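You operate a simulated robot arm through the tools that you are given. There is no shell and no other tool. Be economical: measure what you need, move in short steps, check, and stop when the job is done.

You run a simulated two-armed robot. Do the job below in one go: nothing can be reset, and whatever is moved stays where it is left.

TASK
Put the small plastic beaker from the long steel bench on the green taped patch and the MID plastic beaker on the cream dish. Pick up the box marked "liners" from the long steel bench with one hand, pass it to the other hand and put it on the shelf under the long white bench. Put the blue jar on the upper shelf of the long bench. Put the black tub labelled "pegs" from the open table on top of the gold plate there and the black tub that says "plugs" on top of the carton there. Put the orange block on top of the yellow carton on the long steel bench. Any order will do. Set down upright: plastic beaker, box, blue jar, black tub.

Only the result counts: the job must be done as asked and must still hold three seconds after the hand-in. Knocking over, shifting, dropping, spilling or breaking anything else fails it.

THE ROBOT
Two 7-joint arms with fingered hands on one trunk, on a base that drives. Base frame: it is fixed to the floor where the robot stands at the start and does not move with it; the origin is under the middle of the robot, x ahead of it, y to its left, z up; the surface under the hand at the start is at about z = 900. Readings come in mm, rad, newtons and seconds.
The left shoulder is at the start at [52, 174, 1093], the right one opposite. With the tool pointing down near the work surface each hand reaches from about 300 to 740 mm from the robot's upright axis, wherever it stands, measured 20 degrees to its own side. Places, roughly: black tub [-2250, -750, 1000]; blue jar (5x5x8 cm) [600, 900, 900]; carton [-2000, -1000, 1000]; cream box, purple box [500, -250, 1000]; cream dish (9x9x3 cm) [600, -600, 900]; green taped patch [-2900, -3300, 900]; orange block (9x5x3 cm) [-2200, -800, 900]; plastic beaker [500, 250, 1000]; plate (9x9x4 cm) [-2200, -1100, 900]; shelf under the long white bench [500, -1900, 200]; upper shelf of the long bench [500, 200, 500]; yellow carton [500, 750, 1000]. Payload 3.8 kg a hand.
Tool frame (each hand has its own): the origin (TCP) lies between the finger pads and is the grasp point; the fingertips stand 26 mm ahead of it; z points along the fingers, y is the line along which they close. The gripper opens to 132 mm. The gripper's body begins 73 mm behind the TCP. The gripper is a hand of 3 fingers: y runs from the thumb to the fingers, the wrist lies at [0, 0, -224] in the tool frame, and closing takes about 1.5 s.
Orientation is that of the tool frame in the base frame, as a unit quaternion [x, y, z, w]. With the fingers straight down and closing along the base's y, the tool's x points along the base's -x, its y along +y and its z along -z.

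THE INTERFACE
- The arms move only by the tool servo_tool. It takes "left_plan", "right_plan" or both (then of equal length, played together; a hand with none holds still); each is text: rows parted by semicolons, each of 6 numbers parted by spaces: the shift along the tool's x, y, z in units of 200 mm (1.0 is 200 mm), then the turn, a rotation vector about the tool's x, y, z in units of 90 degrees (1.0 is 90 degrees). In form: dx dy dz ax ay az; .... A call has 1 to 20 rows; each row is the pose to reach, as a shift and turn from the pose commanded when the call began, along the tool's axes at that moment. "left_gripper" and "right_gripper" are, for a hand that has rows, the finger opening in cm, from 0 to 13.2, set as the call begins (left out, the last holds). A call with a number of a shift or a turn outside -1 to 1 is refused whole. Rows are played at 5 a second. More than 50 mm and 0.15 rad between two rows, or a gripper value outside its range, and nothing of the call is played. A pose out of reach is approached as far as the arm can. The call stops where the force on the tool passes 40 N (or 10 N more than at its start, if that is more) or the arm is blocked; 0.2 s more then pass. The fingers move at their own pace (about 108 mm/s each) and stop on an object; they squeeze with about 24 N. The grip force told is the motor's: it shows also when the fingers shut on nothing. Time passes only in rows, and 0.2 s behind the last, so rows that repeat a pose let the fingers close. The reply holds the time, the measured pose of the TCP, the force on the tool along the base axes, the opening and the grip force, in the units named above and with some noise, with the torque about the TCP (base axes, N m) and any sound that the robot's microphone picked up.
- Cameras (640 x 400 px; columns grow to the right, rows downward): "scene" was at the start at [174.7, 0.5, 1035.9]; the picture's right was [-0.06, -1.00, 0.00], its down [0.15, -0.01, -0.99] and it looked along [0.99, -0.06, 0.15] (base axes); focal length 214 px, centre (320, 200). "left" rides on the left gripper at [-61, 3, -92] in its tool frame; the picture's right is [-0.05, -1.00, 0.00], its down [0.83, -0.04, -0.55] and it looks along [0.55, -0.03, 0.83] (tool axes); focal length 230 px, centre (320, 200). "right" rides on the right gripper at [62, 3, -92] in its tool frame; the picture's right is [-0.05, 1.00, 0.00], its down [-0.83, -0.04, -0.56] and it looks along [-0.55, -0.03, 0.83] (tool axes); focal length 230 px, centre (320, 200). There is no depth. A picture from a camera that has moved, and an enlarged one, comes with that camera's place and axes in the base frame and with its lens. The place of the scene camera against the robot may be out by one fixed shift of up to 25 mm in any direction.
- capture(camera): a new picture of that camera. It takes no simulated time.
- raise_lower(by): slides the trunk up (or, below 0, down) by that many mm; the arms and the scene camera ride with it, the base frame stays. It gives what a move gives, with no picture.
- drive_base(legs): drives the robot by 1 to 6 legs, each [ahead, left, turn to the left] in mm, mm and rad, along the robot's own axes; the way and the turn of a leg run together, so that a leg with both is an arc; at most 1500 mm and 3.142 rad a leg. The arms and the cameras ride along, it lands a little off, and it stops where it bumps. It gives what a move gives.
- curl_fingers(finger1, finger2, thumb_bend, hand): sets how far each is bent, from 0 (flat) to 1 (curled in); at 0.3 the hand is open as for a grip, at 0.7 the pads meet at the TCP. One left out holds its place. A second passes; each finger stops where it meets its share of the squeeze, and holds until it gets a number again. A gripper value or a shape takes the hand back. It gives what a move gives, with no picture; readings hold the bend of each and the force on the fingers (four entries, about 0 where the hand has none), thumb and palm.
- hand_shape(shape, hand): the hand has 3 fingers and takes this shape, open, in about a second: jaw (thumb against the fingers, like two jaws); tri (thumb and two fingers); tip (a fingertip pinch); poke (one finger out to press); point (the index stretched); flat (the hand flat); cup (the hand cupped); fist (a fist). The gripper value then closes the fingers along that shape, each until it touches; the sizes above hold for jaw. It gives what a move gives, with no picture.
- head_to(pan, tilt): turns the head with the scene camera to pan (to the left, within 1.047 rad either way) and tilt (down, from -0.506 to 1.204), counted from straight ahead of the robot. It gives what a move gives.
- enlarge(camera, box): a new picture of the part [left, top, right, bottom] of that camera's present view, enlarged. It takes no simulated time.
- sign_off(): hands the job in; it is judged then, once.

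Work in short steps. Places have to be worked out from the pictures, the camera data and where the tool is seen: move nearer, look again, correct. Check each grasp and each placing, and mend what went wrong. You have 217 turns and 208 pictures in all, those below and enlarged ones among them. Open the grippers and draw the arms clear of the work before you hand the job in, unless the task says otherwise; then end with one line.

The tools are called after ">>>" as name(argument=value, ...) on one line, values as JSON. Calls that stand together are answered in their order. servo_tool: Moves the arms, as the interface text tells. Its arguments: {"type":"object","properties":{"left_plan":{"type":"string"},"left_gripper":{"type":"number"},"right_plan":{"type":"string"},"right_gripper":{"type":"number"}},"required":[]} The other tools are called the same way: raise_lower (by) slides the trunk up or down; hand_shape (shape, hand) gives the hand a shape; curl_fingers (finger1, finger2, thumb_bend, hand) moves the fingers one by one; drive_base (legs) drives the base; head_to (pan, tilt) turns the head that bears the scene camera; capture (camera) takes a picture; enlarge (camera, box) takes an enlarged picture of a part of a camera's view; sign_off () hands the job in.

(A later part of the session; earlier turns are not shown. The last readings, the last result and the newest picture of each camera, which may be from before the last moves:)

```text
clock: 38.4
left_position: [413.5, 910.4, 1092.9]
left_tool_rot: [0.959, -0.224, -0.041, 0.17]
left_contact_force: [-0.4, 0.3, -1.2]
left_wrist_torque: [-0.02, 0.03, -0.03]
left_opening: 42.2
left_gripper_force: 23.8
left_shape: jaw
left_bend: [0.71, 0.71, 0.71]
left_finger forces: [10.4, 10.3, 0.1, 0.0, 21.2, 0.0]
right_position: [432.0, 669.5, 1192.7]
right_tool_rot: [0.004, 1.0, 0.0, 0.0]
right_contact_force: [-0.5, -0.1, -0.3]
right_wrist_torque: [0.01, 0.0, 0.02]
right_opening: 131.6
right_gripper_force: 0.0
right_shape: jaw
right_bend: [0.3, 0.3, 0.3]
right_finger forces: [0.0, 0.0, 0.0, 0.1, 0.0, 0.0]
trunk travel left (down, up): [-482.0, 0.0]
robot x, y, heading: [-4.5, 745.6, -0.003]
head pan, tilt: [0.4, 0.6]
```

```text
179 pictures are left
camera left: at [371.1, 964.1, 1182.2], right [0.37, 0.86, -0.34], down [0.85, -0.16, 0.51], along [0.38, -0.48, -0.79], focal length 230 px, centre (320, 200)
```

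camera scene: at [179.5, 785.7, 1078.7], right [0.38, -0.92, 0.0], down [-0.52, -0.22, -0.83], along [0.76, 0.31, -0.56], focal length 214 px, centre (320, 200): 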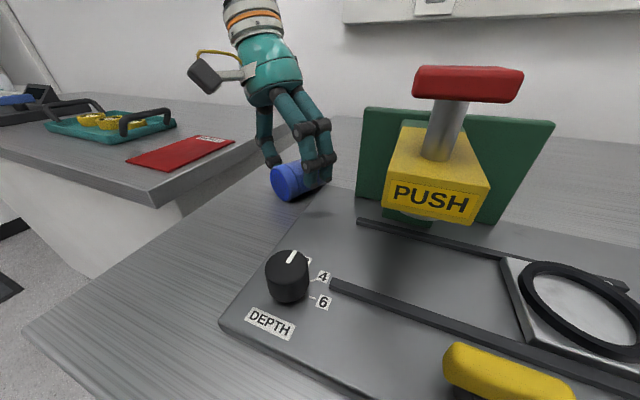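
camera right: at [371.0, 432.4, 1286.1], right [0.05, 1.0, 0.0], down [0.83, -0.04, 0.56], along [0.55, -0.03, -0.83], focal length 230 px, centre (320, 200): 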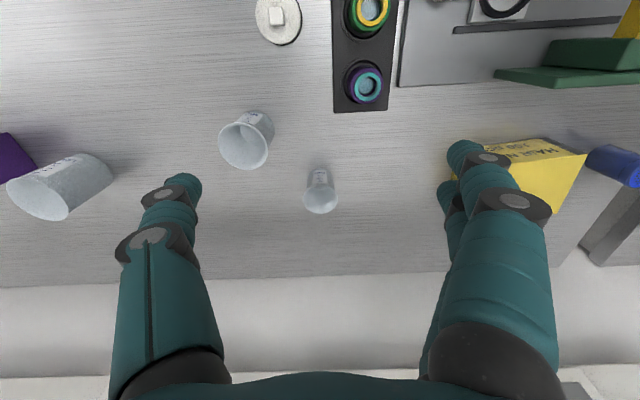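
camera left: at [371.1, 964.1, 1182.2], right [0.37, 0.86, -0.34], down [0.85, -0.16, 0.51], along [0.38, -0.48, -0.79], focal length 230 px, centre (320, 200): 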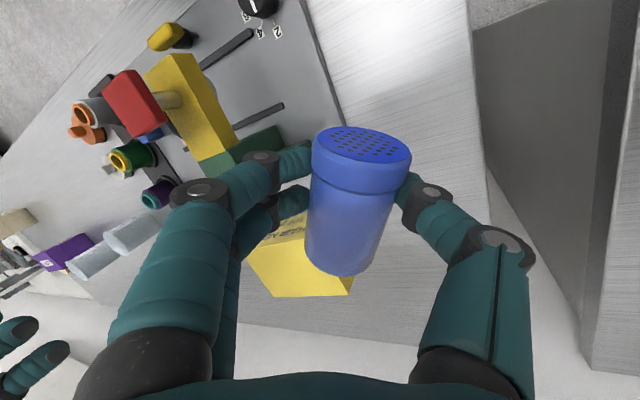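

Held well. Now I raise it, undo the lean, and turn the wrist back to the natural yaw.

>>> servo_tool(left_plan="0 0 -0.15 0.05 0 0; -0.03 0 -0.3 0.1 0 0; -0.06 0 -0.45 0.15 0 0; -0.085 0 -0.6 0.2 0 0; -0.085 0 -0.68 0.222 0 0; -0.085 0 -0.68 0.222 0 0")

>>> servo_tool(left_plan="0 0 0 0 0 0.09; 0 0 0 0 0 0.18; 0 0 0 0 0 0.27; 0 0 0 0 0 0.36; 0 0 0 0 0 0.45; 0 0 0 0 0 0.54; 0 0 0 0 0 0.63; 0 0 0 0 0 0.72; 0 0 0 0 0 0.81; 0 0 0 0 0 0.9; 0 0 0 0 0 0.9")

>>> servo_tool(left_plan="0 0 0 0 0 0.09; 0 0 0 0 0 0.18; 0 0 0 0 0 0.27; 0 0 0 0 0 0.36; 0 0 0 0 0 0.45; 0 0 0 0 0 0.54; 0 0 0 0 0 0.63; 0 0 0 0 0 0.72; 0 0 0 0 0 0.81; 0 0 0 0 0 0.81")

>>> drive_base(legs=[[-700, 0, 0]])

```text
clock: 39.8
left_position: [420.3, 961.0, 1221.2]
left_tool_rot: [0.974, -0.228, -0.001, 0.001]
left_contact_force: [-0.8, 0.8, -0.5]
left_wrist_torque: [0.0, 0.01, -0.01]
left_opening: 42.2
left_gripper_force: 24.6
left_shape: jaw
left_bend: [0.71, 0.71, 0.71]
left_finger forces: [10.5, 10.6, 0.0, 0.0, 21.1, 0.0]
right_position: [431.3, 669.9, 1194.2]
right_tool_rot: [0.004, 1.0, 0.0, 0.001]
right_contact_force: [-0.1, 0.0, -1.9]
right_wrist_torque: [0.0, -0.01, -0.01]
right_opening: 131.8
right_gripper_force: 0.1
right_shape: jaw
right_bend: [0.3, 0.3, 0.3]
right_finger forces: [0.0, 0.0, 0.0, 0.0, 0.0, 0.0]
trunk travel left (down, up): [-482.0, 0.0]
robot x, y, heading: [-0.2, 745.4, -0.006]
head pan, tilt: [0.4, 0.6]
```

```text
clock: 42.2
left_position: [420.4, 961.3, 1222.2]
left_tool_rot: [-0.591, 0.807, 0.0, -0.001]
left_contact_force: [0.0, 0.1, -0.7]
left_wrist_torque: [0.05, -0.01, -0.02]
left_opening: 41.9
left_gripper_force: 24.1
left_shape: jaw
left_bend: [0.71, 0.71, 0.71]
left_finger forces: [10.5, 10.3, 0.0, 0.0, 21.1, 0.0]
right_position: [431.5, 669.6, 1193.3]
right_tool_rot: [0.003, 1.0, 0.0, 0.001]
right_contact_force: [0.4, -0.2, -0.3]
right_wrist_torque: [-0.03, 0.02, 0.02]
right_opening: 132.0
right_gripper_force: 0.1
right_shape: jaw
right_bend: [0.3, 0.3, 0.3]
right_finger forces: [0.0, 0.0, 0.1, 0.0, 0.0, 0.0]
trunk travel left (down, up): [-482.0, 0.0]
robot x, y, heading: [-0.6, 748.4, -0.008]
head pan, tilt: [0.4, 0.6]
```

```text
clock: 44.4
left_position: [420.1, 962.8, 1223.0]
left_tool_rot: [0.003, 1.0, -0.001, -0.001]
left_contact_force: [0.0, -0.1, -1.5]
left_wrist_torque: [0.0, -0.02, 0.0]
left_opening: 42.3
left_gripper_force: 24.3
left_shape: jaw
left_bend: [0.71, 0.71, 0.71]
left_finger forces: [10.4, 10.3, 0.1, 0.1, 21.1, 0.0]
right_position: [430.5, 668.1, 1192.2]
right_tool_rot: [0.004, 1.0, 0.001, 0.0]
right_contact_force: [-0.5, 0.0, 1.1]
right_wrist_torque: [0.03, -0.01, 0.01]
right_opening: 131.9
right_gripper_force: 0.0
right_shape: jaw
right_bend: [0.3, 0.3, 0.3]
right_finger forces: [0.0, 0.0, 0.0, 0.0, 0.1, 0.0]
trunk travel left (down, up): [-482.0, 0.0]
robot x, y, heading: [-2.6, 745.3, -0.006]
head pan, tilt: [0.4, 0.6]
```

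```text
clock: 48.3
left_position: [-304.9, 968.4, 1222.0]
left_tool_rot: [-0.007, 1.0, -0.001, -0.001]
left_contact_force: [0.5, -0.3, -0.7]
left_wrist_torque: [0.01, -0.01, 0.03]
left_opening: 42.4
left_gripper_force: 24.4
left_shape: jaw
left_bend: [0.71, 0.71, 0.71]
left_finger forces: [10.4, 10.4, 0.0, 0.1, 21.0, 0.0]
right_position: [-288.4, 677.2, 1192.5]
right_tool_rot: [-0.007, 1.0, 0.0, 0.001]
right_contact_force: [0.5, -0.8, 0.6]
right_wrist_torque: [0.02, -0.03, 0.03]
right_opening: 132.2
right_gripper_force: 0.1
right_shape: jaw
right_bend: [0.3, 0.3, 0.3]
right_finger forces: [0.1, 0.0, 0.0, 0.0, 0.0, 0.0]
trunk travel left (down, up): [-482.0, 0.0]
robot x, y, heading: [-720.6, 745.4, 0.01]
head pan, tilt: [0.4, 0.6]
```

Clear of the bench. I lower the trunk and look at the shelves under the bench.

>>> raise_lower(by=-380)

>>> head_to(pan=-0.3, tilt=0.2)

>>> capture(camera="scene")

```text
clock: 52.0
left_position: [-307.1, 968.7, 842.3]
left_tool_rot: [-0.007, 1.0, -0.001, -0.001]
left_contact_force: [-0.2, -0.1, -0.9]
left_wrist_torque: [0.03, 0.02, 0.0]
left_opening: 42.3
left_gripper_force: 24.4
left_shape: jaw
left_bend: [0.71, 0.71, 0.71]
left_finger forces: [10.6, 10.4, 0.0, 0.1, 20.9, 0.0]
right_position: [-288.6, 676.2, 813.1]
right_tool_rot: [-0.007, 1.0, 0.0, 0.0]
right_contact_force: [0.0, -0.8, 0.8]
right_wrist_torque: [0.0, -0.01, 0.03]
right_opening: 131.8
right_gripper_force: 0.1
right_shape: jaw
right_bend: [0.3, 0.3, 0.3]
right_finger forces: [0.0, 0.1, 0.1, 0.0, 0.0, 0.0]
trunk travel left (down, up): [-102.0, 380.0]
robot x, y, heading: [-722.2, 746.5, 0.007]
head pan, tilt: [0.4, 0.6]
```

```text
clock: 53.1
left_position: [-306.5, 969.2, 840.8]
left_tool_rot: [-0.007, 1.0, -0.001, -0.001]
left_contact_force: [0.2, -0.1, -1.1]
left_wrist_torque: [0.04, -0.01, 0.01]
left_opening: 42.2
left_gripper_force: 23.7
left_shape: jaw
left_bend: [0.71, 0.71, 0.71]
left_finger forces: [10.5, 10.4, 0.0, 0.1, 20.8, 0.1]
right_position: [-287.9, 676.4, 813.9]
right_tool_rot: [-0.006, 1.0, 0.0, 0.0]
right_contact_force: [0.5, -0.3, -1.1]
right_wrist_torque: [-0.01, -0.02, -0.01]
right_opening: 131.9
right_gripper_force: 0.1
right_shape: jaw
right_bend: [0.3, 0.3, 0.3]
right_finger forces: [0.0, 0.1, 0.2, 0.1, 0.1, 0.0]
trunk travel left (down, up): [-102.0, 380.0]
robot x, y, heading: [-724.3, 746.3, 0.009]
head pan, tilt: [-0.3, 0.201]
```

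```text
178 pictures are left
camera scene: at [-552.1, 726.5, 694.5], right [-0.28, -0.96, 0.0], down [-0.19, 0.06, -0.98], along [0.94, -0.28, -0.2], focal length 214 px, centre (320, 200)
```

scene: 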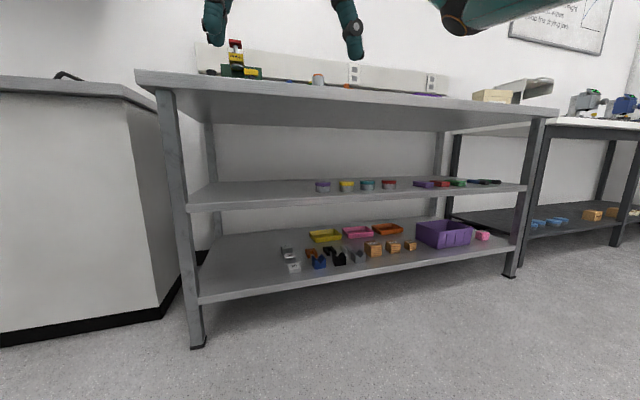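

The upper shelf's left end is free (items sit right of y≈400), shelf surface roughly z≈540. I swing the left hand forward so the jar stands upright, then inspect its tilt.

>>> servo_tool(left_plan="-0.06 0 0 0 -0.09 0; -0.12 0 0 0 -0.18 0; -0.18 0 0 0 -0.27 0; -0.24 0 0 0 -0.36 0; -0.3 0 0 0 -0.45 0; -0.36 0 0 0 -0.54 0; -0.42 0 0 0 -0.63 0; -0.48 0 0 0 -0.72 0; -0.54 0 0 0 -0.8 0; -0.54 0 0 0 -0.8 0")

>>> head_to(pan=0.45, tilt=-0.15)

>>> capture(camera="scene")

>>> capture(camera="left")

```text
clock: 55.3
left_position: [-161.5, 971.7, 867.5]
left_tool_rot: [-0.006, 0.809, 0.004, 0.587]
left_contact_force: [0.5, 0.3, -1.1]
left_wrist_torque: [-0.02, 0.03, 0.0]
left_opening: 41.9
left_gripper_force: 23.5
left_shape: jaw
left_bend: [0.71, 0.71, 0.71]
left_finger forces: [10.4, 10.5, 0.1, 0.0, 21.1, 0.1]
left hand out of reach, approached as far as the arm can: row 7, 8, 9, 10
right_position: [-289.2, 677.0, 813.0]
right_tool_rot: [-0.006, 1.0, 0.001, 0.001]
right_contact_force: [0.9, -0.4, -1.3]
right_wrist_torque: [0.03, -0.02, 0.03]
right_opening: 131.7
right_gripper_force: 0.0
right_shape: jaw
right_bend: [0.3, 0.3, 0.3]
right_finger forces: [0.0, 0.0, 0.0, 0.0, 0.1, 0.0]
trunk travel left (down, up): [-102.0, 380.0]
robot x, y, heading: [-721.6, 745.4, 0.011]
head pan, tilt: [-0.3, 0.201]
```

```text
clock: 56.4
left_position: [-160.3, 971.4, 867.2]
left_tool_rot: [-0.006, 0.81, 0.004, 0.586]
left_contact_force: [0.2, -0.1, -1.5]
left_wrist_torque: [0.01, 0.05, -0.01]
left_opening: 42.0
left_gripper_force: 24.0
left_shape: jaw
left_bend: [0.71, 0.71, 0.71]
left_finger forces: [10.5, 10.5, 0.0, 0.0, 21.1, 0.1]
right_position: [-288.5, 676.6, 813.2]
right_tool_rot: [-0.006, 1.0, -0.001, 0.0]
right_contact_force: [0.1, -0.6, 0.4]
right_wrist_torque: [-0.01, 0.03, -0.03]
right_opening: 132.0
right_gripper_force: 0.0
right_shape: jaw
right_bend: [0.3, 0.3, 0.3]
right_finger forces: [0.0, 0.1, 0.1, 0.0, 0.0, 0.1]
trunk travel left (down, up): [-102.0, 380.0]
robot x, y, heading: [-720.1, 744.1, 0.01]
head pan, tilt: [0.45, -0.15]
```

```text
177 pictures are left
camera scene: at [-565.0, 790.9, 726.2], right [0.44, -0.9, 0.0], down [0.13, 0.07, -0.99], along [0.89, 0.44, 0.15], focal length 214 px, centre (320, 200)
```

scene: 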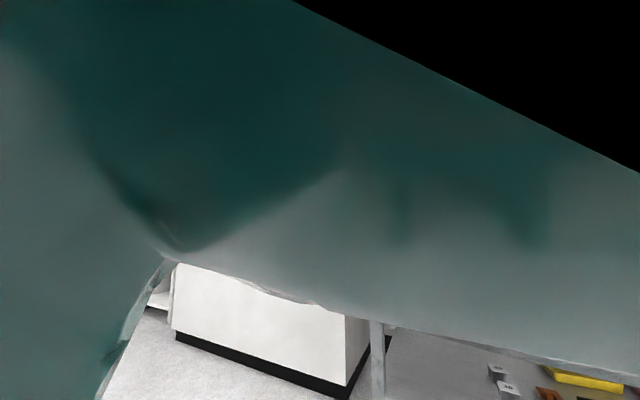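

```text
176 pictures are left
camera left: at [-229.1, 973.3, 954.2], right [0.03, -1.0, 0.05], down [-0.79, -0.06, -0.62], along [0.62, -0.02, -0.79], focal length 230 px, centre (320, 200)
```

left: 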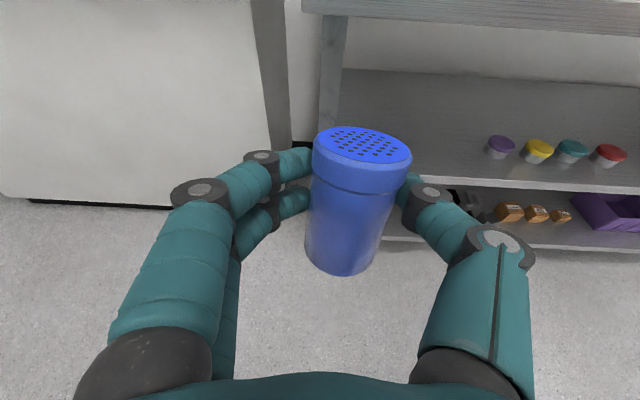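

The elbow is cramped in front of the head; I lower the hand and move it forward to a roomier pose.

>>> servo_tool(left_plan="0.16 -0.06 0.08 0 0 0; 0.32 -0.12 0.16 0 0 0; 0.48 -0.18 0.24 0 0 0; 0.64 -0.24 0.32 0 0 0; 0.8 -0.3 0.4 0 0 0; 0.95 -0.35 0.45 0 0 0; 0.95 -0.35 0.45 0 0 0")

>>> capture(camera="scene")

```text
clock: 58.0
left_position: [-120.8, 913.0, 713.1]
left_tool_rot: [-0.004, 0.81, 0.003, 0.587]
left_contact_force: [-0.1, 0.0, -0.8]
left_wrist_torque: [0.02, -0.02, 0.01]
left_opening: 41.8
left_gripper_force: 24.1
left_shape: jaw
left_bend: [0.71, 0.71, 0.71]
left_finger forces: [10.2, 10.4, 0.0, 0.1, 20.6, 0.0]
left hand out of reach, approached as far as the arm can: row 1, 2, 3, 4, 5, 6, 7
right_position: [-289.6, 678.2, 813.3]
right_tool_rot: [-0.006, 1.0, -0.001, 0.0]
right_contact_force: [-0.3, -0.3, -0.2]
right_wrist_torque: [-0.01, 0.0, 0.02]
right_opening: 132.1
right_gripper_force: 0.1
right_shape: jaw
right_bend: [0.3, 0.3, 0.3]
right_finger forces: [0.1, 0.1, 0.0, 0.1, 0.0, 0.1]
trunk travel left (down, up): [-102.0, 380.0]
robot x, y, heading: [-723.8, 745.7, 0.008]
head pan, tilt: [0.45, -0.15]
```

```text
175 pictures are left
camera scene: at [-565.0, 791.0, 726.2], right [0.45, -0.9, 0.0], down [0.13, 0.07, -0.99], along [0.89, 0.44, 0.15], focal length 214 px, centre (320, 200)
```

scene: 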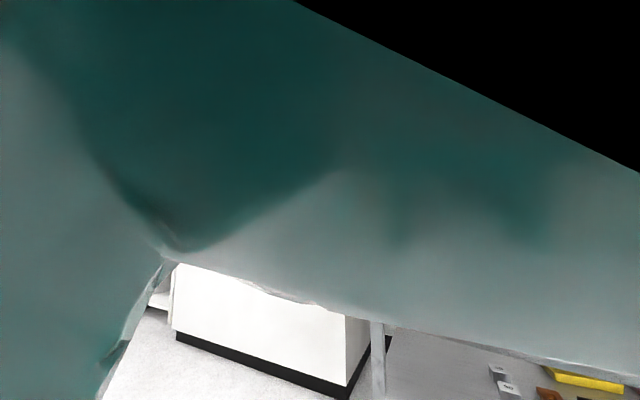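

I look at the arm's posture to understand the reach limit.

>>> head_to(pan=0.75, tilt=0.35)

>>> capture(camera="scene")

>>> head_to(pan=0.0, tilt=0.0)

>>> capture(camera="scene")

```text
clock: 58.9
left_position: [-119.6, 912.7, 714.2]
left_tool_rot: [-0.004, 0.809, 0.003, 0.587]
left_contact_force: [-0.1, 0.4, -1.6]
left_wrist_torque: [0.01, 0.04, 0.02]
left_opening: 42.0
left_gripper_force: 24.2
left_shape: jaw
left_bend: [0.71, 0.71, 0.71]
left_finger forces: [10.2, 10.3, 0.0, 0.0, 20.7, 0.0]
right_position: [-287.5, 676.4, 812.6]
right_tool_rot: [-0.006, 1.0, 0.0, 0.0]
right_contact_force: [-0.9, 0.9, -1.1]
right_wrist_torque: [-0.02, -0.01, -0.04]
right_opening: 131.7
right_gripper_force: 0.1
right_shape: jaw
right_bend: [0.3, 0.3, 0.3]
right_finger forces: [0.0, 0.2, 0.0, 0.0, 0.1, 0.0]
trunk travel left (down, up): [-102.0, 380.0]
robot x, y, heading: [-724.3, 748.3, 0.013]
head pan, tilt: [0.75, 0.351]
```

```text
174 pictures are left
camera scene: at [-574.0, 817.2, 680.7], right [0.69, -0.72, 0.0], down [-0.25, -0.24, -0.94], along [0.68, 0.65, -0.34], focal length 214 px, centre (320, 200)
```

scene: 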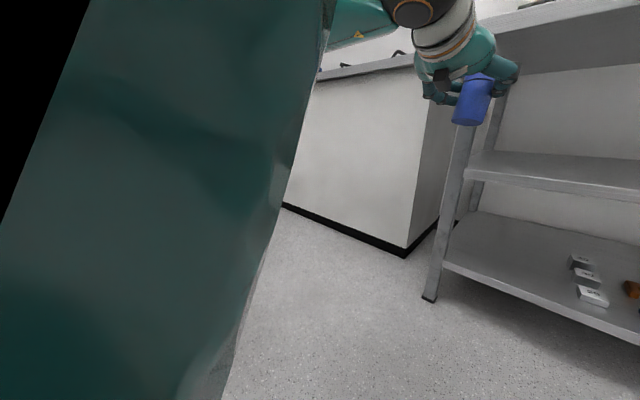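

```text
clock: 60.0
left_position: [-120.4, 912.6, 713.8]
left_tool_rot: [-0.004, 0.809, 0.004, 0.587]
left_contact_force: [0.6, 0.8, -0.8]
left_wrist_torque: [0.05, 0.01, -0.01]
left_opening: 41.5
left_gripper_force: 24.4
left_shape: jaw
left_bend: [0.71, 0.71, 0.71]
left_finger forces: [10.2, 10.3, 0.1, 0.1, 20.6, 0.1]
right_position: [-289.0, 676.9, 813.3]
right_tool_rot: [-0.006, 1.0, -0.001, 0.0]
right_contact_force: [0.2, -0.9, 0.3]
right_wrist_torque: [-0.01, -0.01, 0.02]
right_opening: 131.7
right_gripper_force: 0.1
right_shape: jaw
right_bend: [0.3, 0.3, 0.3]
right_finger forces: [0.0, 0.1, 0.0, 0.0, 0.0, 0.0]
trunk travel left (down, up): [-102.0, 380.0]
robot x, y, heading: [-722.3, 745.7, 0.01]
head pan, tilt: [0.0, 0.0]
```

```text
173 pictures are left
camera scene: at [-551.4, 754.1, 713.0], right [0.01, -1.0, 0.0], down [0.0, 0.0, -1.0], along [1.0, 0.01, 0.0], focal length 214 px, centre (320, 200)
```

scene: 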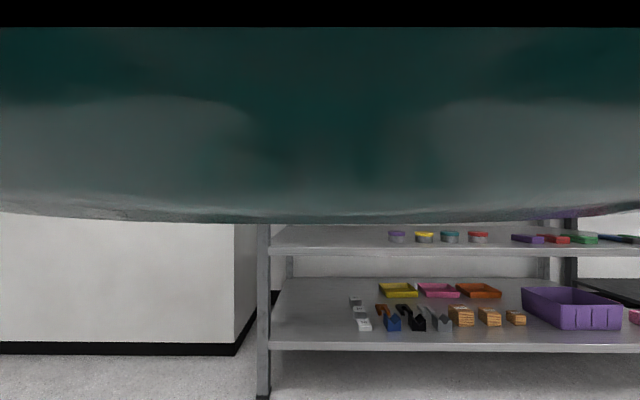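

The green blob is just the robot's own chest shell. The forearm comes in from the left, so yawing the hand to the right should ease the wrist; I try 35° yaw.

>>> servo_tool(left_plan="0 0 0 0.074 0 0.024; 0 0 0 0.148 0 0.048; 0 0 0 0.222 0 0.073; 0 0 0 0.296 0 0.097; 0 0 0 0.369 0 0.121; 0 0 0 0.369 0 0.121")

>>> servo_tool(left_plan="0 0 0 0 -0.06 0; 0 0 0 0 -0.12 0; 0 0 0 0 -0.18 0; 0 0 0 0 -0.18 0")

>>> head_to(pan=0.5, tilt=0.3)

>>> capture(camera="scene")

```text
clock: 61.4
left_position: [-120.0, 912.9, 711.2]
left_tool_rot: [0.238, 0.774, -0.173, 0.561]
left_contact_force: [-0.2, 0.4, -1.6]
left_wrist_torque: [-0.01, 0.02, 0.02]
left_opening: 41.9
left_gripper_force: 23.8
left_shape: jaw
left_bend: [0.71, 0.71, 0.71]
left_finger forces: [10.3, 10.1, 0.0, 0.0, 20.5, 0.1]
right_position: [-289.2, 676.0, 814.0]
right_tool_rot: [-0.006, 1.0, 0.0, 0.0]
right_contact_force: [-0.3, -0.8, -0.3]
right_wrist_torque: [-0.01, 0.02, -0.01]
right_opening: 131.8
right_gripper_force: 0.1
right_shape: jaw
right_bend: [0.3, 0.3, 0.3]
right_finger forces: [0.0, 0.1, 0.0, 0.0, 0.0, 0.0]
trunk travel left (down, up): [-102.0, 380.0]
robot x, y, heading: [-721.0, 744.6, 0.009]
head pan, tilt: [0.0, 0.0]
```

```text
clock: 62.4
left_position: [-119.4, 912.2, 711.9]
left_tool_rot: [0.211, 0.687, -0.204, 0.665]
left_contact_force: [0.7, -0.3, -0.4]
left_wrist_torque: [0.03, 0.02, -0.02]
left_opening: 40.3
left_gripper_force: 24.1
left_shape: jaw
left_bend: [0.71, 0.71, 0.71]
left_finger forces: [10.1, 10.2, 0.0, 0.0, 20.4, 0.0]
right_position: [-288.4, 677.2, 815.2]
right_tool_rot: [-0.006, 1.0, 0.0, 0.0]
right_contact_force: [-0.1, -0.1, -0.9]
right_wrist_torque: [0.01, -0.03, 0.01]
right_opening: 132.1
right_gripper_force: 0.2
right_shape: jaw
right_bend: [0.3, 0.3, 0.3]
right_finger forces: [0.0, 0.0, 0.0, 0.0, 0.0, 0.1]
trunk travel left (down, up): [-102.0, 380.0]
robot x, y, heading: [-723.2, 747.9, 0.013]
head pan, tilt: [0.0, 0.0]
```

```text
clock: 63.3
left_position: [-119.2, 911.9, 711.6]
left_tool_rot: [0.211, 0.687, -0.204, 0.665]
left_contact_force: [-0.1, -0.2, -0.7]
left_wrist_torque: [0.04, 0.01, 0.02]
left_opening: 40.2
left_gripper_force: 24.0
left_shape: jaw
left_bend: [0.71, 0.71, 0.71]
left_finger forces: [10.1, 10.2, 0.1, 0.0, 20.4, 0.1]
right_position: [-288.9, 677.6, 813.7]
right_tool_rot: [-0.006, 1.0, 0.0, 0.0]
right_contact_force: [-0.6, -0.5, -0.2]
right_wrist_torque: [0.01, 0.0, -0.01]
right_opening: 131.7
right_gripper_force: 0.1
right_shape: jaw
right_bend: [0.3, 0.3, 0.3]
right_finger forces: [0.0, 0.1, 0.0, 0.0, 0.0, 0.0]
trunk travel left (down, up): [-102.0, 380.0]
robot x, y, heading: [-723.5, 747.1, 0.009]
head pan, tilt: [0.499, 0.3]
```

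```text
172 pictures are left
camera scene: at [-559.9, 798.5, 685.3], right [0.49, -0.87, 0.0], down [-0.26, -0.14, -0.96], along [0.83, 0.47, -0.3], focal length 214 px, centre (320, 200)
```

scene: 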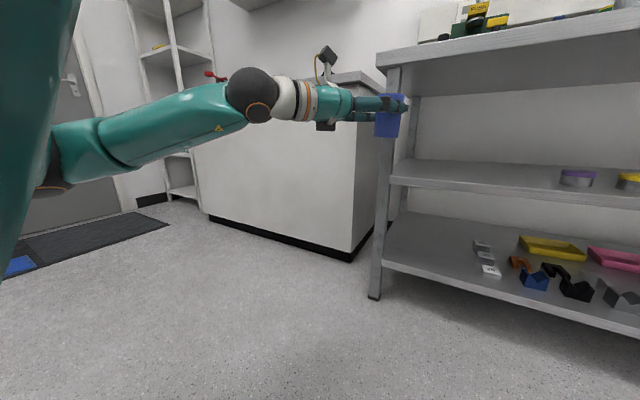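

Now the hand is level and the jar looks upright. Quick check with the left camera.

>>> capture(camera="left")

>>> enlarge(camera="scene", box=[330, 70, 450, 145])

```text
171 pictures are left
camera left: at [-192.4, 965.6, 776.1], right [-0.56, -0.83, 0.05], down [-0.51, 0.29, -0.81], along [0.66, -0.48, -0.58], focal length 230 px, centre (320, 200)
```

left: 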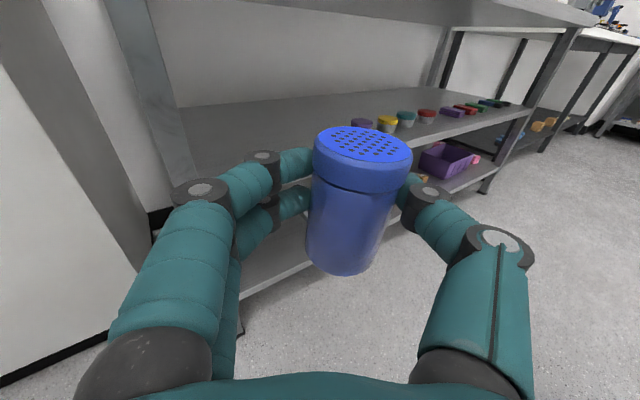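

```text
5.33 times, centred on (390, 108) of scene
camera zoom: at [-559.9, 798.5, 685.3], right [0.49, -0.87, 0.0], down [-0.26, -0.14, -0.96], along [0.83, 0.47, -0.3], focal length 1144 px, centre (-53, 693)
```

zoom: 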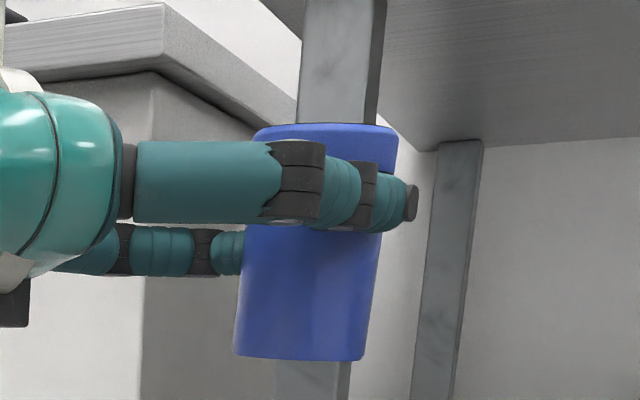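

The jar leans ~5° sideways in the grip; I correct with a small roll, pull the right hand back, and lower the trunk before driving toward the shelf.

>>> servo_tool(left_plan="0 0 0 0 0 -0.03; 0 0 0 0 0 -0.058; 0 0 0 0 0 -0.058; 0 0 0 0 0 -0.058", right_plan="0.15 0 0 0 0 0; 0.3 0 0 0 0 0; 0.45 0 0 0 0 0; 0.5 0 0 0 0 0")

>>> raise_lower(by=-60)

>>> drive_base(legs=[[0, -192, 0], [250, 0, 0]])

>>> capture(camera="left")

>>> capture(camera="scene")

```text
clock: 64.3
left_position: [-119.1, 912.6, 711.8]
left_tool_rot: [0.179, 0.696, -0.234, 0.655]
left_contact_force: [-0.4, -0.3, -1.1]
left_wrist_torque: [-0.01, 0.0, -0.04]
left_opening: 40.4
left_gripper_force: 23.7
left_shape: jaw
left_bend: [0.71, 0.71, 0.71]
left_finger forces: [10.2, 10.1, 0.0, 0.0, 20.3, 0.1]
right_position: [-388.5, 676.2, 812.4]
right_tool_rot: [-0.005, 1.0, 0.0, 0.001]
right_contact_force: [-0.2, -0.1, 0.1]
right_wrist_torque: [-0.01, -0.02, 0.03]
right_opening: 132.1
right_gripper_force: 0.1
right_shape: jaw
right_bend: [0.3, 0.3, 0.3]
right_finger forces: [0.0, 0.1, 0.0, 0.0, 0.0, 0.1]
trunk travel left (down, up): [-102.0, 380.0]
robot x, y, heading: [-722.9, 748.1, 0.013]
head pan, tilt: [0.499, 0.3]
```

```text
clock: 65.3
left_position: [-120.2, 912.3, 652.7]
left_tool_rot: [0.18, 0.696, -0.234, 0.655]
left_contact_force: [-0.2, 0.0, -1.4]
left_wrist_torque: [0.02, 0.0, -0.02]
left_opening: 40.2
left_gripper_force: 23.8
left_shape: jaw
left_bend: [0.71, 0.71, 0.71]
left_finger forces: [10.2, 10.2, 0.0, 0.0, 20.3, 0.0]
right_position: [-387.9, 675.8, 752.8]
right_tool_rot: [-0.006, 1.0, 0.0, 0.0]
right_contact_force: [0.4, 0.3, 0.1]
right_wrist_torque: [0.04, 0.01, 0.01]
right_opening: 131.8
right_gripper_force: 0.1
right_shape: jaw
right_bend: [0.3, 0.3, 0.3]
right_finger forces: [0.0, 0.1, 0.1, 0.0, 0.0, 0.0]
trunk travel left (down, up): [-42.0, 440.0]
robot x, y, heading: [-722.0, 745.0, 0.01]
head pan, tilt: [0.499, 0.3]
```

```text
clock: 69.0
left_position: [134.1, 721.5, 650.9]
left_tool_rot: [0.18, 0.696, -0.235, 0.654]
left_contact_force: [-0.5, -0.1, -0.4]
left_wrist_torque: [0.02, 0.0, 0.0]
left_opening: 40.2
left_gripper_force: 23.6
left_shape: jaw
left_bend: [0.71, 0.71, 0.71]
left_finger forces: [10.2, 10.1, 0.0, 0.1, 20.4, 0.0]
right_position: [-135.4, 486.2, 753.2]
right_tool_rot: [-0.005, 1.0, 0.001, 0.001]
right_contact_force: [0.1, 0.4, 0.3]
right_wrist_torque: [0.0, -0.02, 0.01]
right_opening: 131.8
right_gripper_force: 0.1
right_shape: jaw
right_bend: [0.3, 0.3, 0.3]
right_finger forces: [0.0, 0.0, 0.0, 0.1, 0.1, 0.0]
trunk travel left (down, up): [-42.0, 440.0]
robot x, y, heading: [-467.9, 557.7, 0.011]
head pan, tilt: [0.499, 0.3]
```

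```text
169 pictures are left
camera left: at [64.5, 779.6, 715.7], right [-0.55, -0.82, 0.14], down [-0.55, 0.23, -0.8], along [0.63, -0.52, -0.58], focal length 230 px, centre (320, 200)
```

left: 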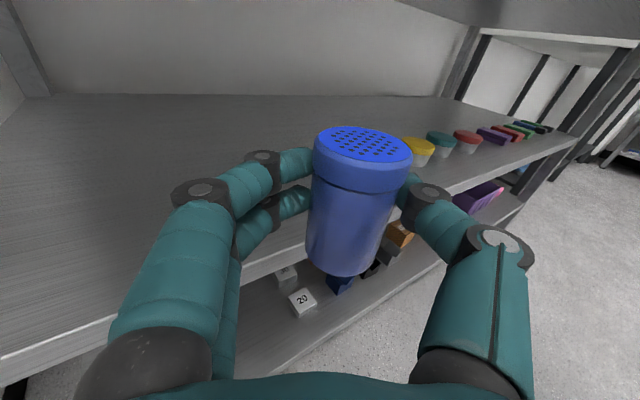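

```text
168 pictures are left
camera scene: at [-300.0, 609.2, 625.5], right [0.49, -0.87, 0.0], down [-0.26, -0.14, -0.96], along [0.83, 0.46, -0.3], focal length 214 px, centre (320, 200)
```

scene: 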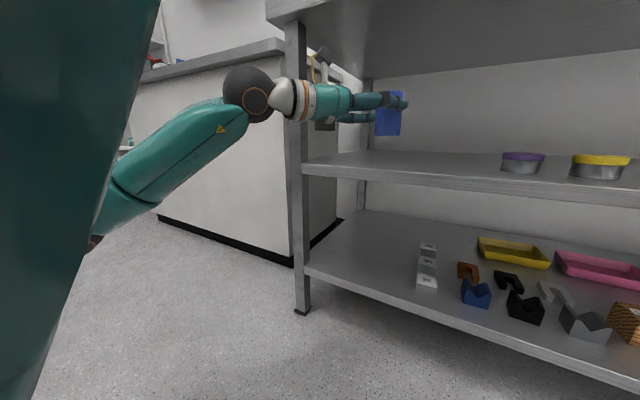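

Shelf front edge is near x≈197 and the way in is clear. Drive ahead 190 mm so the jar is over the shelf.

>>> drive_base(legs=[[190, 0, 0]])

>>> capture(camera="scene")

>>> capture(camera="left")

```text
clock: 70.4
left_position: [265.3, 717.1, 657.5]
left_tool_rot: [0.186, 0.691, -0.239, 0.656]
left_contact_force: [-0.4, 0.6, -1.1]
left_wrist_torque: [0.0, -0.02, 0.01]
left_opening: 40.3
left_gripper_force: 24.3
left_shape: jaw
left_bend: [0.71, 0.71, 0.71]
left_finger forces: [10.4, 10.5, 0.0, 0.0, 20.7, 0.1]
right_position: [-9.3, 487.5, 751.5]
right_tool_rot: [0.0, 1.0, -0.008, -0.006]
right_contact_force: [0.5, -0.1, -0.4]
right_wrist_torque: [0.05, 0.0, 0.04]
right_opening: 131.7
right_gripper_force: 0.1
right_shape: jaw
right_bend: [0.3, 0.3, 0.3]
right_finger forces: [0.1, 0.0, 0.0, 0.0, 0.0, 0.0]
trunk travel left (down, up): [-42.0, 440.0]
robot x, y, heading: [-330.2, 564.2, -0.007]
head pan, tilt: [0.499, 0.3]
stopped in leg 1: the robot was blocked; the commanded pose is now the measured one
```

```text
167 pictures are left
camera scene: at [-169.4, 610.9, 627.5], right [0.47, -0.88, 0.01], down [-0.25, -0.14, -0.96], along [0.84, 0.45, -0.29], focal length 214 px, centre (320, 200)
```

scene: 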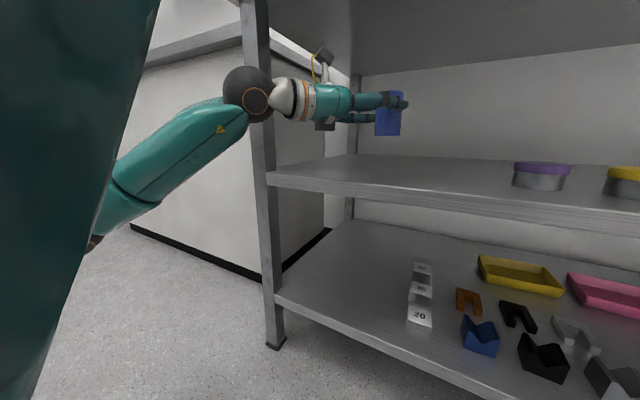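

```text
166 pictures are left
camera left: at [196.5, 776.0, 720.8], right [-0.57, -0.81, 0.14], down [-0.54, 0.24, -0.81], along [0.62, -0.53, -0.57], focal length 230 px, centre (320, 200)
```

left: 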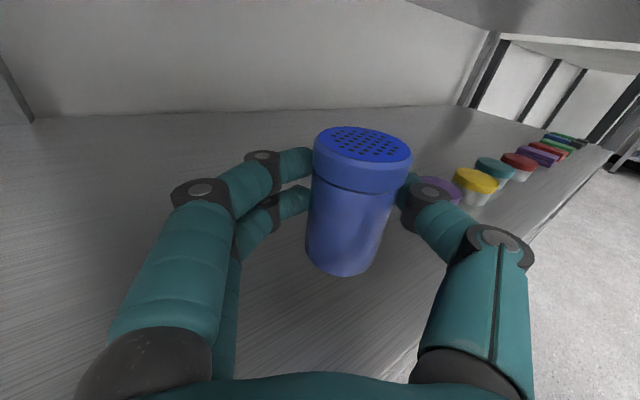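

The base bumped (left forearm or base against the leg), but the jar is already over the shelf at x≈265. I back off 15 mm and lower the jar with the arm in steps.

>>> drive_base(legs=[[-12, 0, 0]])

>>> servo_tool(left_plan="0.05 0 0.06 0 0 0; 0.1 0 0.12 0 0 0; 0.15 0 0.18 0 0 0; 0.2 0 0.22 0 0 0; 0.2 0 0.22 0 0 0")

>>> capture(camera="scene")

```text
clock: 71.2
left_position: [262.5, 717.0, 652.9]
left_tool_rot: [0.185, 0.694, -0.239, 0.653]
left_contact_force: [0.3, 0.5, -1.0]
left_wrist_torque: [-0.03, 0.04, -0.02]
left_opening: 40.5
left_gripper_force: 24.3
left_shape: jaw
left_bend: [0.71, 0.71, 0.71]
left_finger forces: [10.4, 10.4, 0.1, 0.0, 20.9, 0.1]
right_position: [-10.5, 483.4, 747.2]
right_tool_rot: [-0.001, 1.0, -0.006, -0.012]
right_contact_force: [-0.5, 0.2, 0.6]
right_wrist_torque: [0.0, 0.0, 0.01]
right_opening: 132.1
right_gripper_force: 0.0
right_shape: jaw
right_bend: [0.3, 0.3, 0.3]
right_finger forces: [0.1, 0.0, 0.0, 0.0, 0.0, 0.0]
trunk travel left (down, up): [-42.0, 440.0]
robot x, y, heading: [-344.5, 559.1, 0.001]
head pan, tilt: [0.499, 0.3]
```

```text
clock: 72.4
left_position: [295.7, 688.8, 609.3]
left_tool_rot: [0.184, 0.695, -0.239, 0.653]
left_contact_force: [-0.3, -0.4, 0.4]
left_wrist_torque: [0.03, 0.02, -0.02]
left_opening: 40.3
left_gripper_force: 24.3
left_shape: jaw
left_bend: [0.71, 0.71, 0.71]
left_finger forces: [10.4, 10.4, 0.1, 0.0, 20.8, 0.1]
right_position: [-11.8, 485.5, 746.7]
right_tool_rot: [0.001, 1.0, -0.006, -0.014]
right_contact_force: [0.1, 0.2, 0.5]
right_wrist_torque: [0.03, 0.02, 0.04]
right_opening: 132.0
right_gripper_force: 0.0
right_shape: jaw
right_bend: [0.3, 0.3, 0.3]
right_finger forces: [0.1, 0.0, 0.0, 0.0, 0.1, 0.1]
trunk travel left (down, up): [-42.0, 440.0]
robot x, y, heading: [-340.9, 561.2, 0.001]
head pan, tilt: [0.499, 0.3]
```

```text
165 pictures are left
camera scene: at [-173.3, 609.7, 625.5], right [0.48, -0.88, 0.0], down [-0.26, -0.14, -0.96], along [0.84, 0.45, -0.3], focal length 214 px, centre (320, 200)
```

scene: 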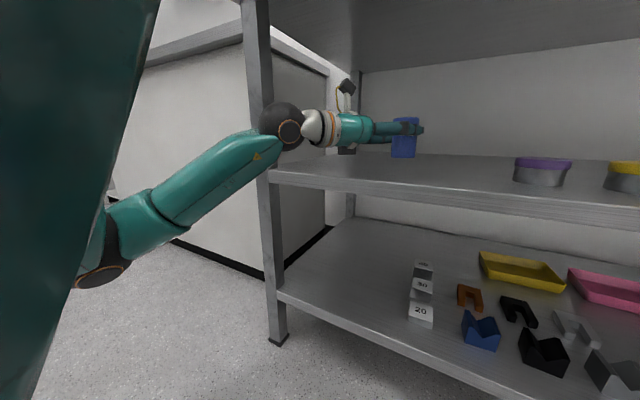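

About 15 mm left to the shelf by my estimate. I lower in small steps, watching the force.

>>> servo_tool(left_plan="0.025 0 0 0 0 0; 0.05 0 0 0 0 0; 0.075 0 0 0 0 0; 0.075 0 0 0 0 0")

>>> enlarge(camera="scene", box=[240, 80, 480, 230])

```text
clock: 73.4
left_position: [294.1, 688.3, 596.2]
left_tool_rot: [0.184, 0.695, -0.239, 0.653]
left_contact_force: [0.3, 0.4, 0.1]
left_wrist_torque: [0.03, -0.02, -0.02]
left_opening: 40.1
left_gripper_force: 24.0
left_shape: jaw
left_bend: [0.71, 0.71, 0.71]
left_finger forces: [10.4, 10.4, 0.0, 0.0, 20.8, 0.1]
right_position: [-11.0, 485.2, 747.2]
right_tool_rot: [-0.001, 1.0, -0.006, -0.013]
right_contact_force: [-0.5, 0.7, 0.0]
right_wrist_torque: [0.03, -0.01, 0.0]
right_opening: 131.9
right_gripper_force: 0.1
right_shape: jaw
right_bend: [0.3, 0.3, 0.3]
right_finger forces: [0.0, 0.0, 0.0, 0.1, 0.0, 0.0]
trunk travel left (down, up): [-42.0, 440.0]
robot x, y, heading: [-342.0, 561.0, 0.004]
head pan, tilt: [0.499, 0.3]
```

```text
2.67 times, centred on (360, 155) of scene
camera zoom: at [-173.3, 609.7, 625.5], right [0.48, -0.88, 0.0], down [-0.26, -0.14, -0.96], along [0.84, 0.45, -0.3], focal length 572 px, centre (213, 320)
```

zoom: 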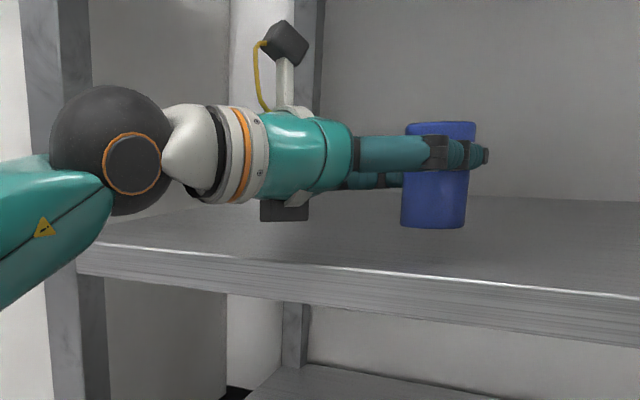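

By ray comparison the jar bottom is ~18 mm above the shelf. Continue lowering.

>>> servo_tool(left_plan="0.025 0 0 0 0 0; 0.05 0 0 0 0 0; 0.07 0 0 0 0 0; 0.07 0 0 0 0 0")

>>> enlarge(camera="scene", box=[240, 80, 480, 230])

```text
clock: 74.4
left_position: [292.3, 687.7, 581.4]
left_tool_rot: [0.184, 0.695, -0.238, 0.653]
left_contact_force: [0.0, -0.5, -1.8]
left_wrist_torque: [0.0, 0.01, -0.01]
left_opening: 40.5
left_gripper_force: 23.6
left_shape: jaw
left_bend: [0.71, 0.71, 0.71]
left_finger forces: [10.4, 10.3, 0.0, 0.0, 20.8, 0.0]
right_position: [-10.4, 484.8, 745.9]
right_tool_rot: [0.0, 1.0, -0.007, -0.013]
right_contact_force: [0.3, 0.2, -0.2]
right_wrist_torque: [0.0, -0.03, 0.01]
right_opening: 132.0
right_gripper_force: 0.3
right_shape: jaw
right_bend: [0.3, 0.3, 0.3]
right_finger forces: [0.1, 0.0, 0.0, 0.1, 0.1, 0.0]
trunk travel left (down, up): [-42.0, 440.0]
robot x, y, heading: [-343.4, 560.2, -0.007]
head pan, tilt: [0.499, 0.3]
```

```text
2.67 times, centred on (360, 155) of scene
camera zoom: at [-173.3, 609.7, 625.5], right [0.48, -0.88, 0.0], down [-0.26, -0.14, -0.96], along [0.84, 0.45, -0.3], focal length 572 px, centre (213, 320)
```

zoom: 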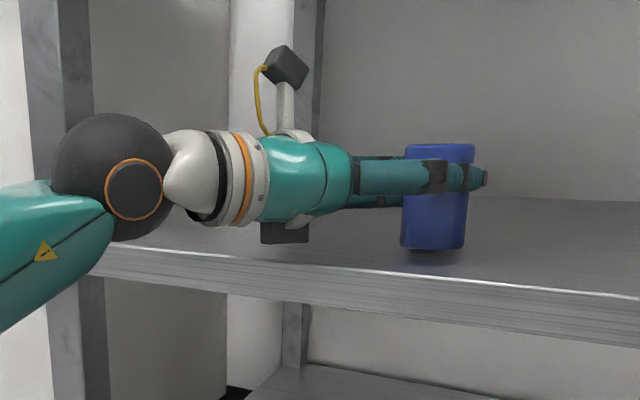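

A contact shadow appears under the jar — only a few mm left.

>>> servo_tool(left_plan="0.015 0 0 0 0 0; 0.03 0 0 0 0 0; 0.03 0 0 0 0 0")

>>> enlarge(camera="scene", box=[240, 80, 480, 230])

```text
clock: 75.2
left_position: [292.3, 687.5, 577.0]
left_tool_rot: [0.185, 0.693, -0.24, 0.654]
left_contact_force: [-1.1, 0.3, 5.2]
left_wrist_torque: [0.0, -0.1, 0.01]
left_opening: 40.1
left_gripper_force: 23.8
left_shape: jaw
left_bend: [0.71, 0.71, 0.71]
left_finger forces: [10.1, 11.0, 0.0, 0.0, 21.4, 0.0]
right_position: [-11.5, 484.7, 745.8]
right_tool_rot: [0.0, 1.0, -0.006, -0.013]
right_contact_force: [0.1, 0.2, -0.4]
right_wrist_torque: [0.0, -0.01, -0.01]
right_opening: 131.8
right_gripper_force: 0.0
right_shape: jaw
right_bend: [0.3, 0.3, 0.3]
right_finger forces: [0.1, 0.0, 0.0, 0.0, 0.1, 0.0]
trunk travel left (down, up): [-42.0, 440.0]
robot x, y, heading: [-344.3, 560.2, -0.0]
head pan, tilt: [0.499, 0.3]
```

```text
2.67 times, centred on (360, 155) of scene
camera zoom: at [-173.6, 609.6, 625.6], right [0.48, -0.88, 0.0], down [-0.26, -0.14, -0.96], along [0.84, 0.45, -0.3], focal length 572 px, centre (213, 320)
```

zoom: 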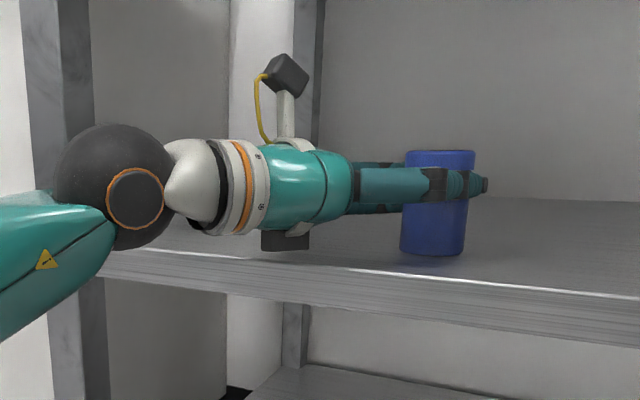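

The jar touches the shelf (5 N). Open gently.

>>> servo_tool(left_plan="0.01 0 0 0 0 0; 0.01 0 0 0 0 0; 0.01 0 0 0 0 0; 0.01 0 0 0 0 0; 0.01 0 0 0 0 0", left_gripper=7)

>>> capture(camera="left")

>>> enlarge(camera="scene", box=[240, 80, 480, 230])

```text
clock: 76.4
left_position: [292.9, 686.8, 573.5]
left_tool_rot: [0.184, 0.695, -0.24, 0.653]
left_contact_force: [-0.2, 0.4, 0.8]
left_wrist_torque: [0.01, -0.01, -0.02]
left_opening: 69.3
left_gripper_force: 0.0
left_shape: jaw
left_bend: [0.72, 0.72, 0.7]
left_finger forces: [0.1, 0.0, 0.0, 0.1, 0.1, 0.0]
right_position: [-11.7, 484.6, 745.1]
right_tool_rot: [0.0, 1.0, -0.006, -0.013]
right_contact_force: [-1.0, 0.1, 0.0]
right_wrist_torque: [-0.04, 0.01, 0.01]
right_opening: 131.8
right_gripper_force: 0.1
right_shape: jaw
right_bend: [0.3, 0.3, 0.3]
right_finger forces: [0.1, 0.1, 0.1, 0.0, 0.0, 0.0]
trunk travel left (down, up): [-42.0, 440.0]
robot x, y, heading: [-344.5, 558.1, -0.007]
head pan, tilt: [0.499, 0.3]
```

```text
161 pictures are left
camera left: at [223.4, 746.0, 637.8], right [-0.56, -0.81, 0.14], down [-0.54, 0.24, -0.8], along [0.62, -0.53, -0.58], focal length 230 px, centre (320, 200)
```

left: 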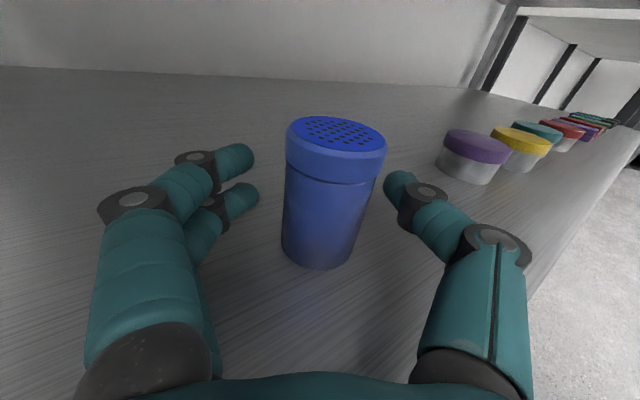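

```text
2.67 times, centred on (360, 155) of scene
camera zoom: at [-173.4, 609.7, 625.5], right [0.48, -0.88, 0.0], down [-0.26, -0.14, -0.96], along [0.84, 0.45, -0.3], focal length 572 px, centre (213, 320)
```

zoom: 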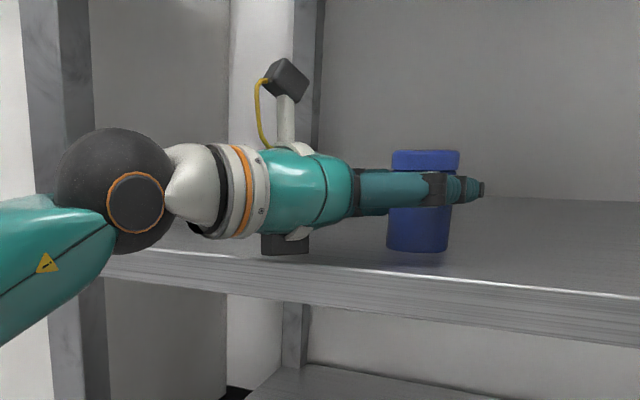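

Jar stands upright on the shelf. I open wider, withdraw along the tool axis, and then back the base away.

>>> servo_tool(left_plan="0 0 -0.1 0 0 0; 0 0 -0.25 0 0 0; 0 0 -0.45 0 0 0; 0 0 -0.65 0 0 0; 0 0 -0.65 0 0 0", left_gripper=10)

>>> drive_base(legs=[[-300, 0, 0]])

>>> head_to(pan=0.1, tilt=0.25)

>>> capture(camera="scene")

```text
clock: 77.6
left_position: [184.7, 763.2, 579.6]
left_tool_rot: [0.185, 0.694, -0.239, 0.653]
left_contact_force: [0.8, -0.7, 0.5]
left_wrist_torque: [-0.01, 0.0, 0.01]
left_opening: 99.9
left_gripper_force: 0.0
left_shape: jaw
left_bend: [0.63, 0.63, 0.6]
left_finger forces: [0.1, 0.0, 0.1, 0.1, 0.1, 0.0]
right_position: [-10.7, 485.0, 746.4]
right_tool_rot: [-0.001, 1.0, -0.006, -0.014]
right_contact_force: [0.2, 0.8, -0.5]
right_wrist_torque: [0.0, 0.01, 0.0]
right_opening: 131.7
right_gripper_force: 0.0
right_shape: jaw
right_bend: [0.3, 0.3, 0.3]
right_finger forces: [0.0, 0.1, 0.0, 0.1, 0.1, 0.1]
trunk travel left (down, up): [-42.0, 440.0]
robot x, y, heading: [-341.9, 558.0, -0.008]
head pan, tilt: [0.499, 0.3]
```

```text
clock: 79.6
left_position: [-119.2, 764.1, 578.9]
left_tool_rot: [0.184, 0.695, -0.24, 0.653]
left_contact_force: [-0.1, -0.1, -0.1]
left_wrist_torque: [0.02, 0.02, -0.03]
left_opening: 99.8
left_gripper_force: 0.0
left_shape: jaw
left_bend: [0.63, 0.63, 0.6]
left_finger forces: [0.0, 0.0, 0.0, 0.1, 0.0, 0.0]
right_position: [-316.3, 486.4, 746.8]
right_tool_rot: [-0.001, 1.0, -0.006, -0.013]
right_contact_force: [-0.1, 0.7, -0.8]
right_wrist_torque: [-0.02, -0.01, 0.0]
right_opening: 132.0
right_gripper_force: 0.2
right_shape: jaw
right_bend: [0.3, 0.3, 0.3]
right_finger forces: [0.0, 0.0, 0.0, 0.0, 0.0, 0.0]
trunk travel left (down, up): [-42.0, 440.0]
robot x, y, heading: [-647.2, 561.8, -0.002]
head pan, tilt: [0.499, 0.3]
```

```text
clock: 80.5
left_position: [-119.8, 766.2, 577.3]
left_tool_rot: [0.183, 0.695, -0.239, 0.653]
left_contact_force: [-0.2, -0.3, 0.5]
left_wrist_torque: [0.03, 0.04, 0.02]
left_opening: 99.9
left_gripper_force: 0.1
left_shape: jaw
left_bend: [0.63, 0.63, 0.6]
left_finger forces: [0.0, 0.1, 0.1, 0.0, 0.1, 0.1]
right_position: [-315.9, 485.6, 745.9]
right_tool_rot: [-0.001, 1.0, -0.006, -0.013]
right_contact_force: [1.5, -0.2, 0.2]
right_wrist_torque: [-0.02, 0.0, -0.02]
right_opening: 131.9
right_gripper_force: 0.0
right_shape: jaw
right_bend: [0.3, 0.3, 0.3]
right_finger forces: [0.0, 0.1, 0.1, 0.0, 0.0, 0.0]
trunk travel left (down, up): [-42.0, 440.0]
robot x, y, heading: [-648.4, 562.7, -0.005]
head pan, tilt: [0.099, 0.25]
```

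```text
159 pictures are left
camera scene: at [-467.5, 575.4, 630.2], right [0.1, -1.0, 0.0], down [-0.25, -0.02, -0.97], along [0.96, 0.09, -0.25], focal length 214 px, centre (320, 200)
```

scene: 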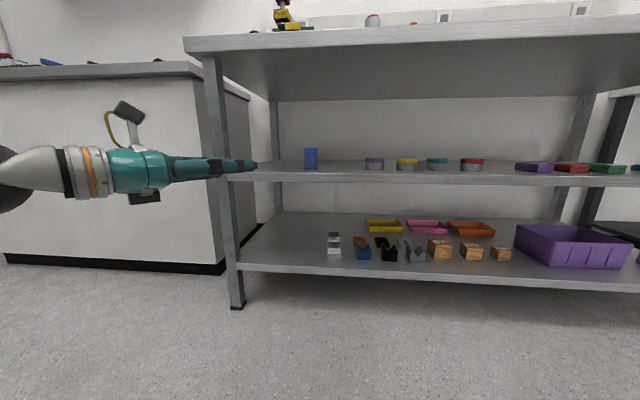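

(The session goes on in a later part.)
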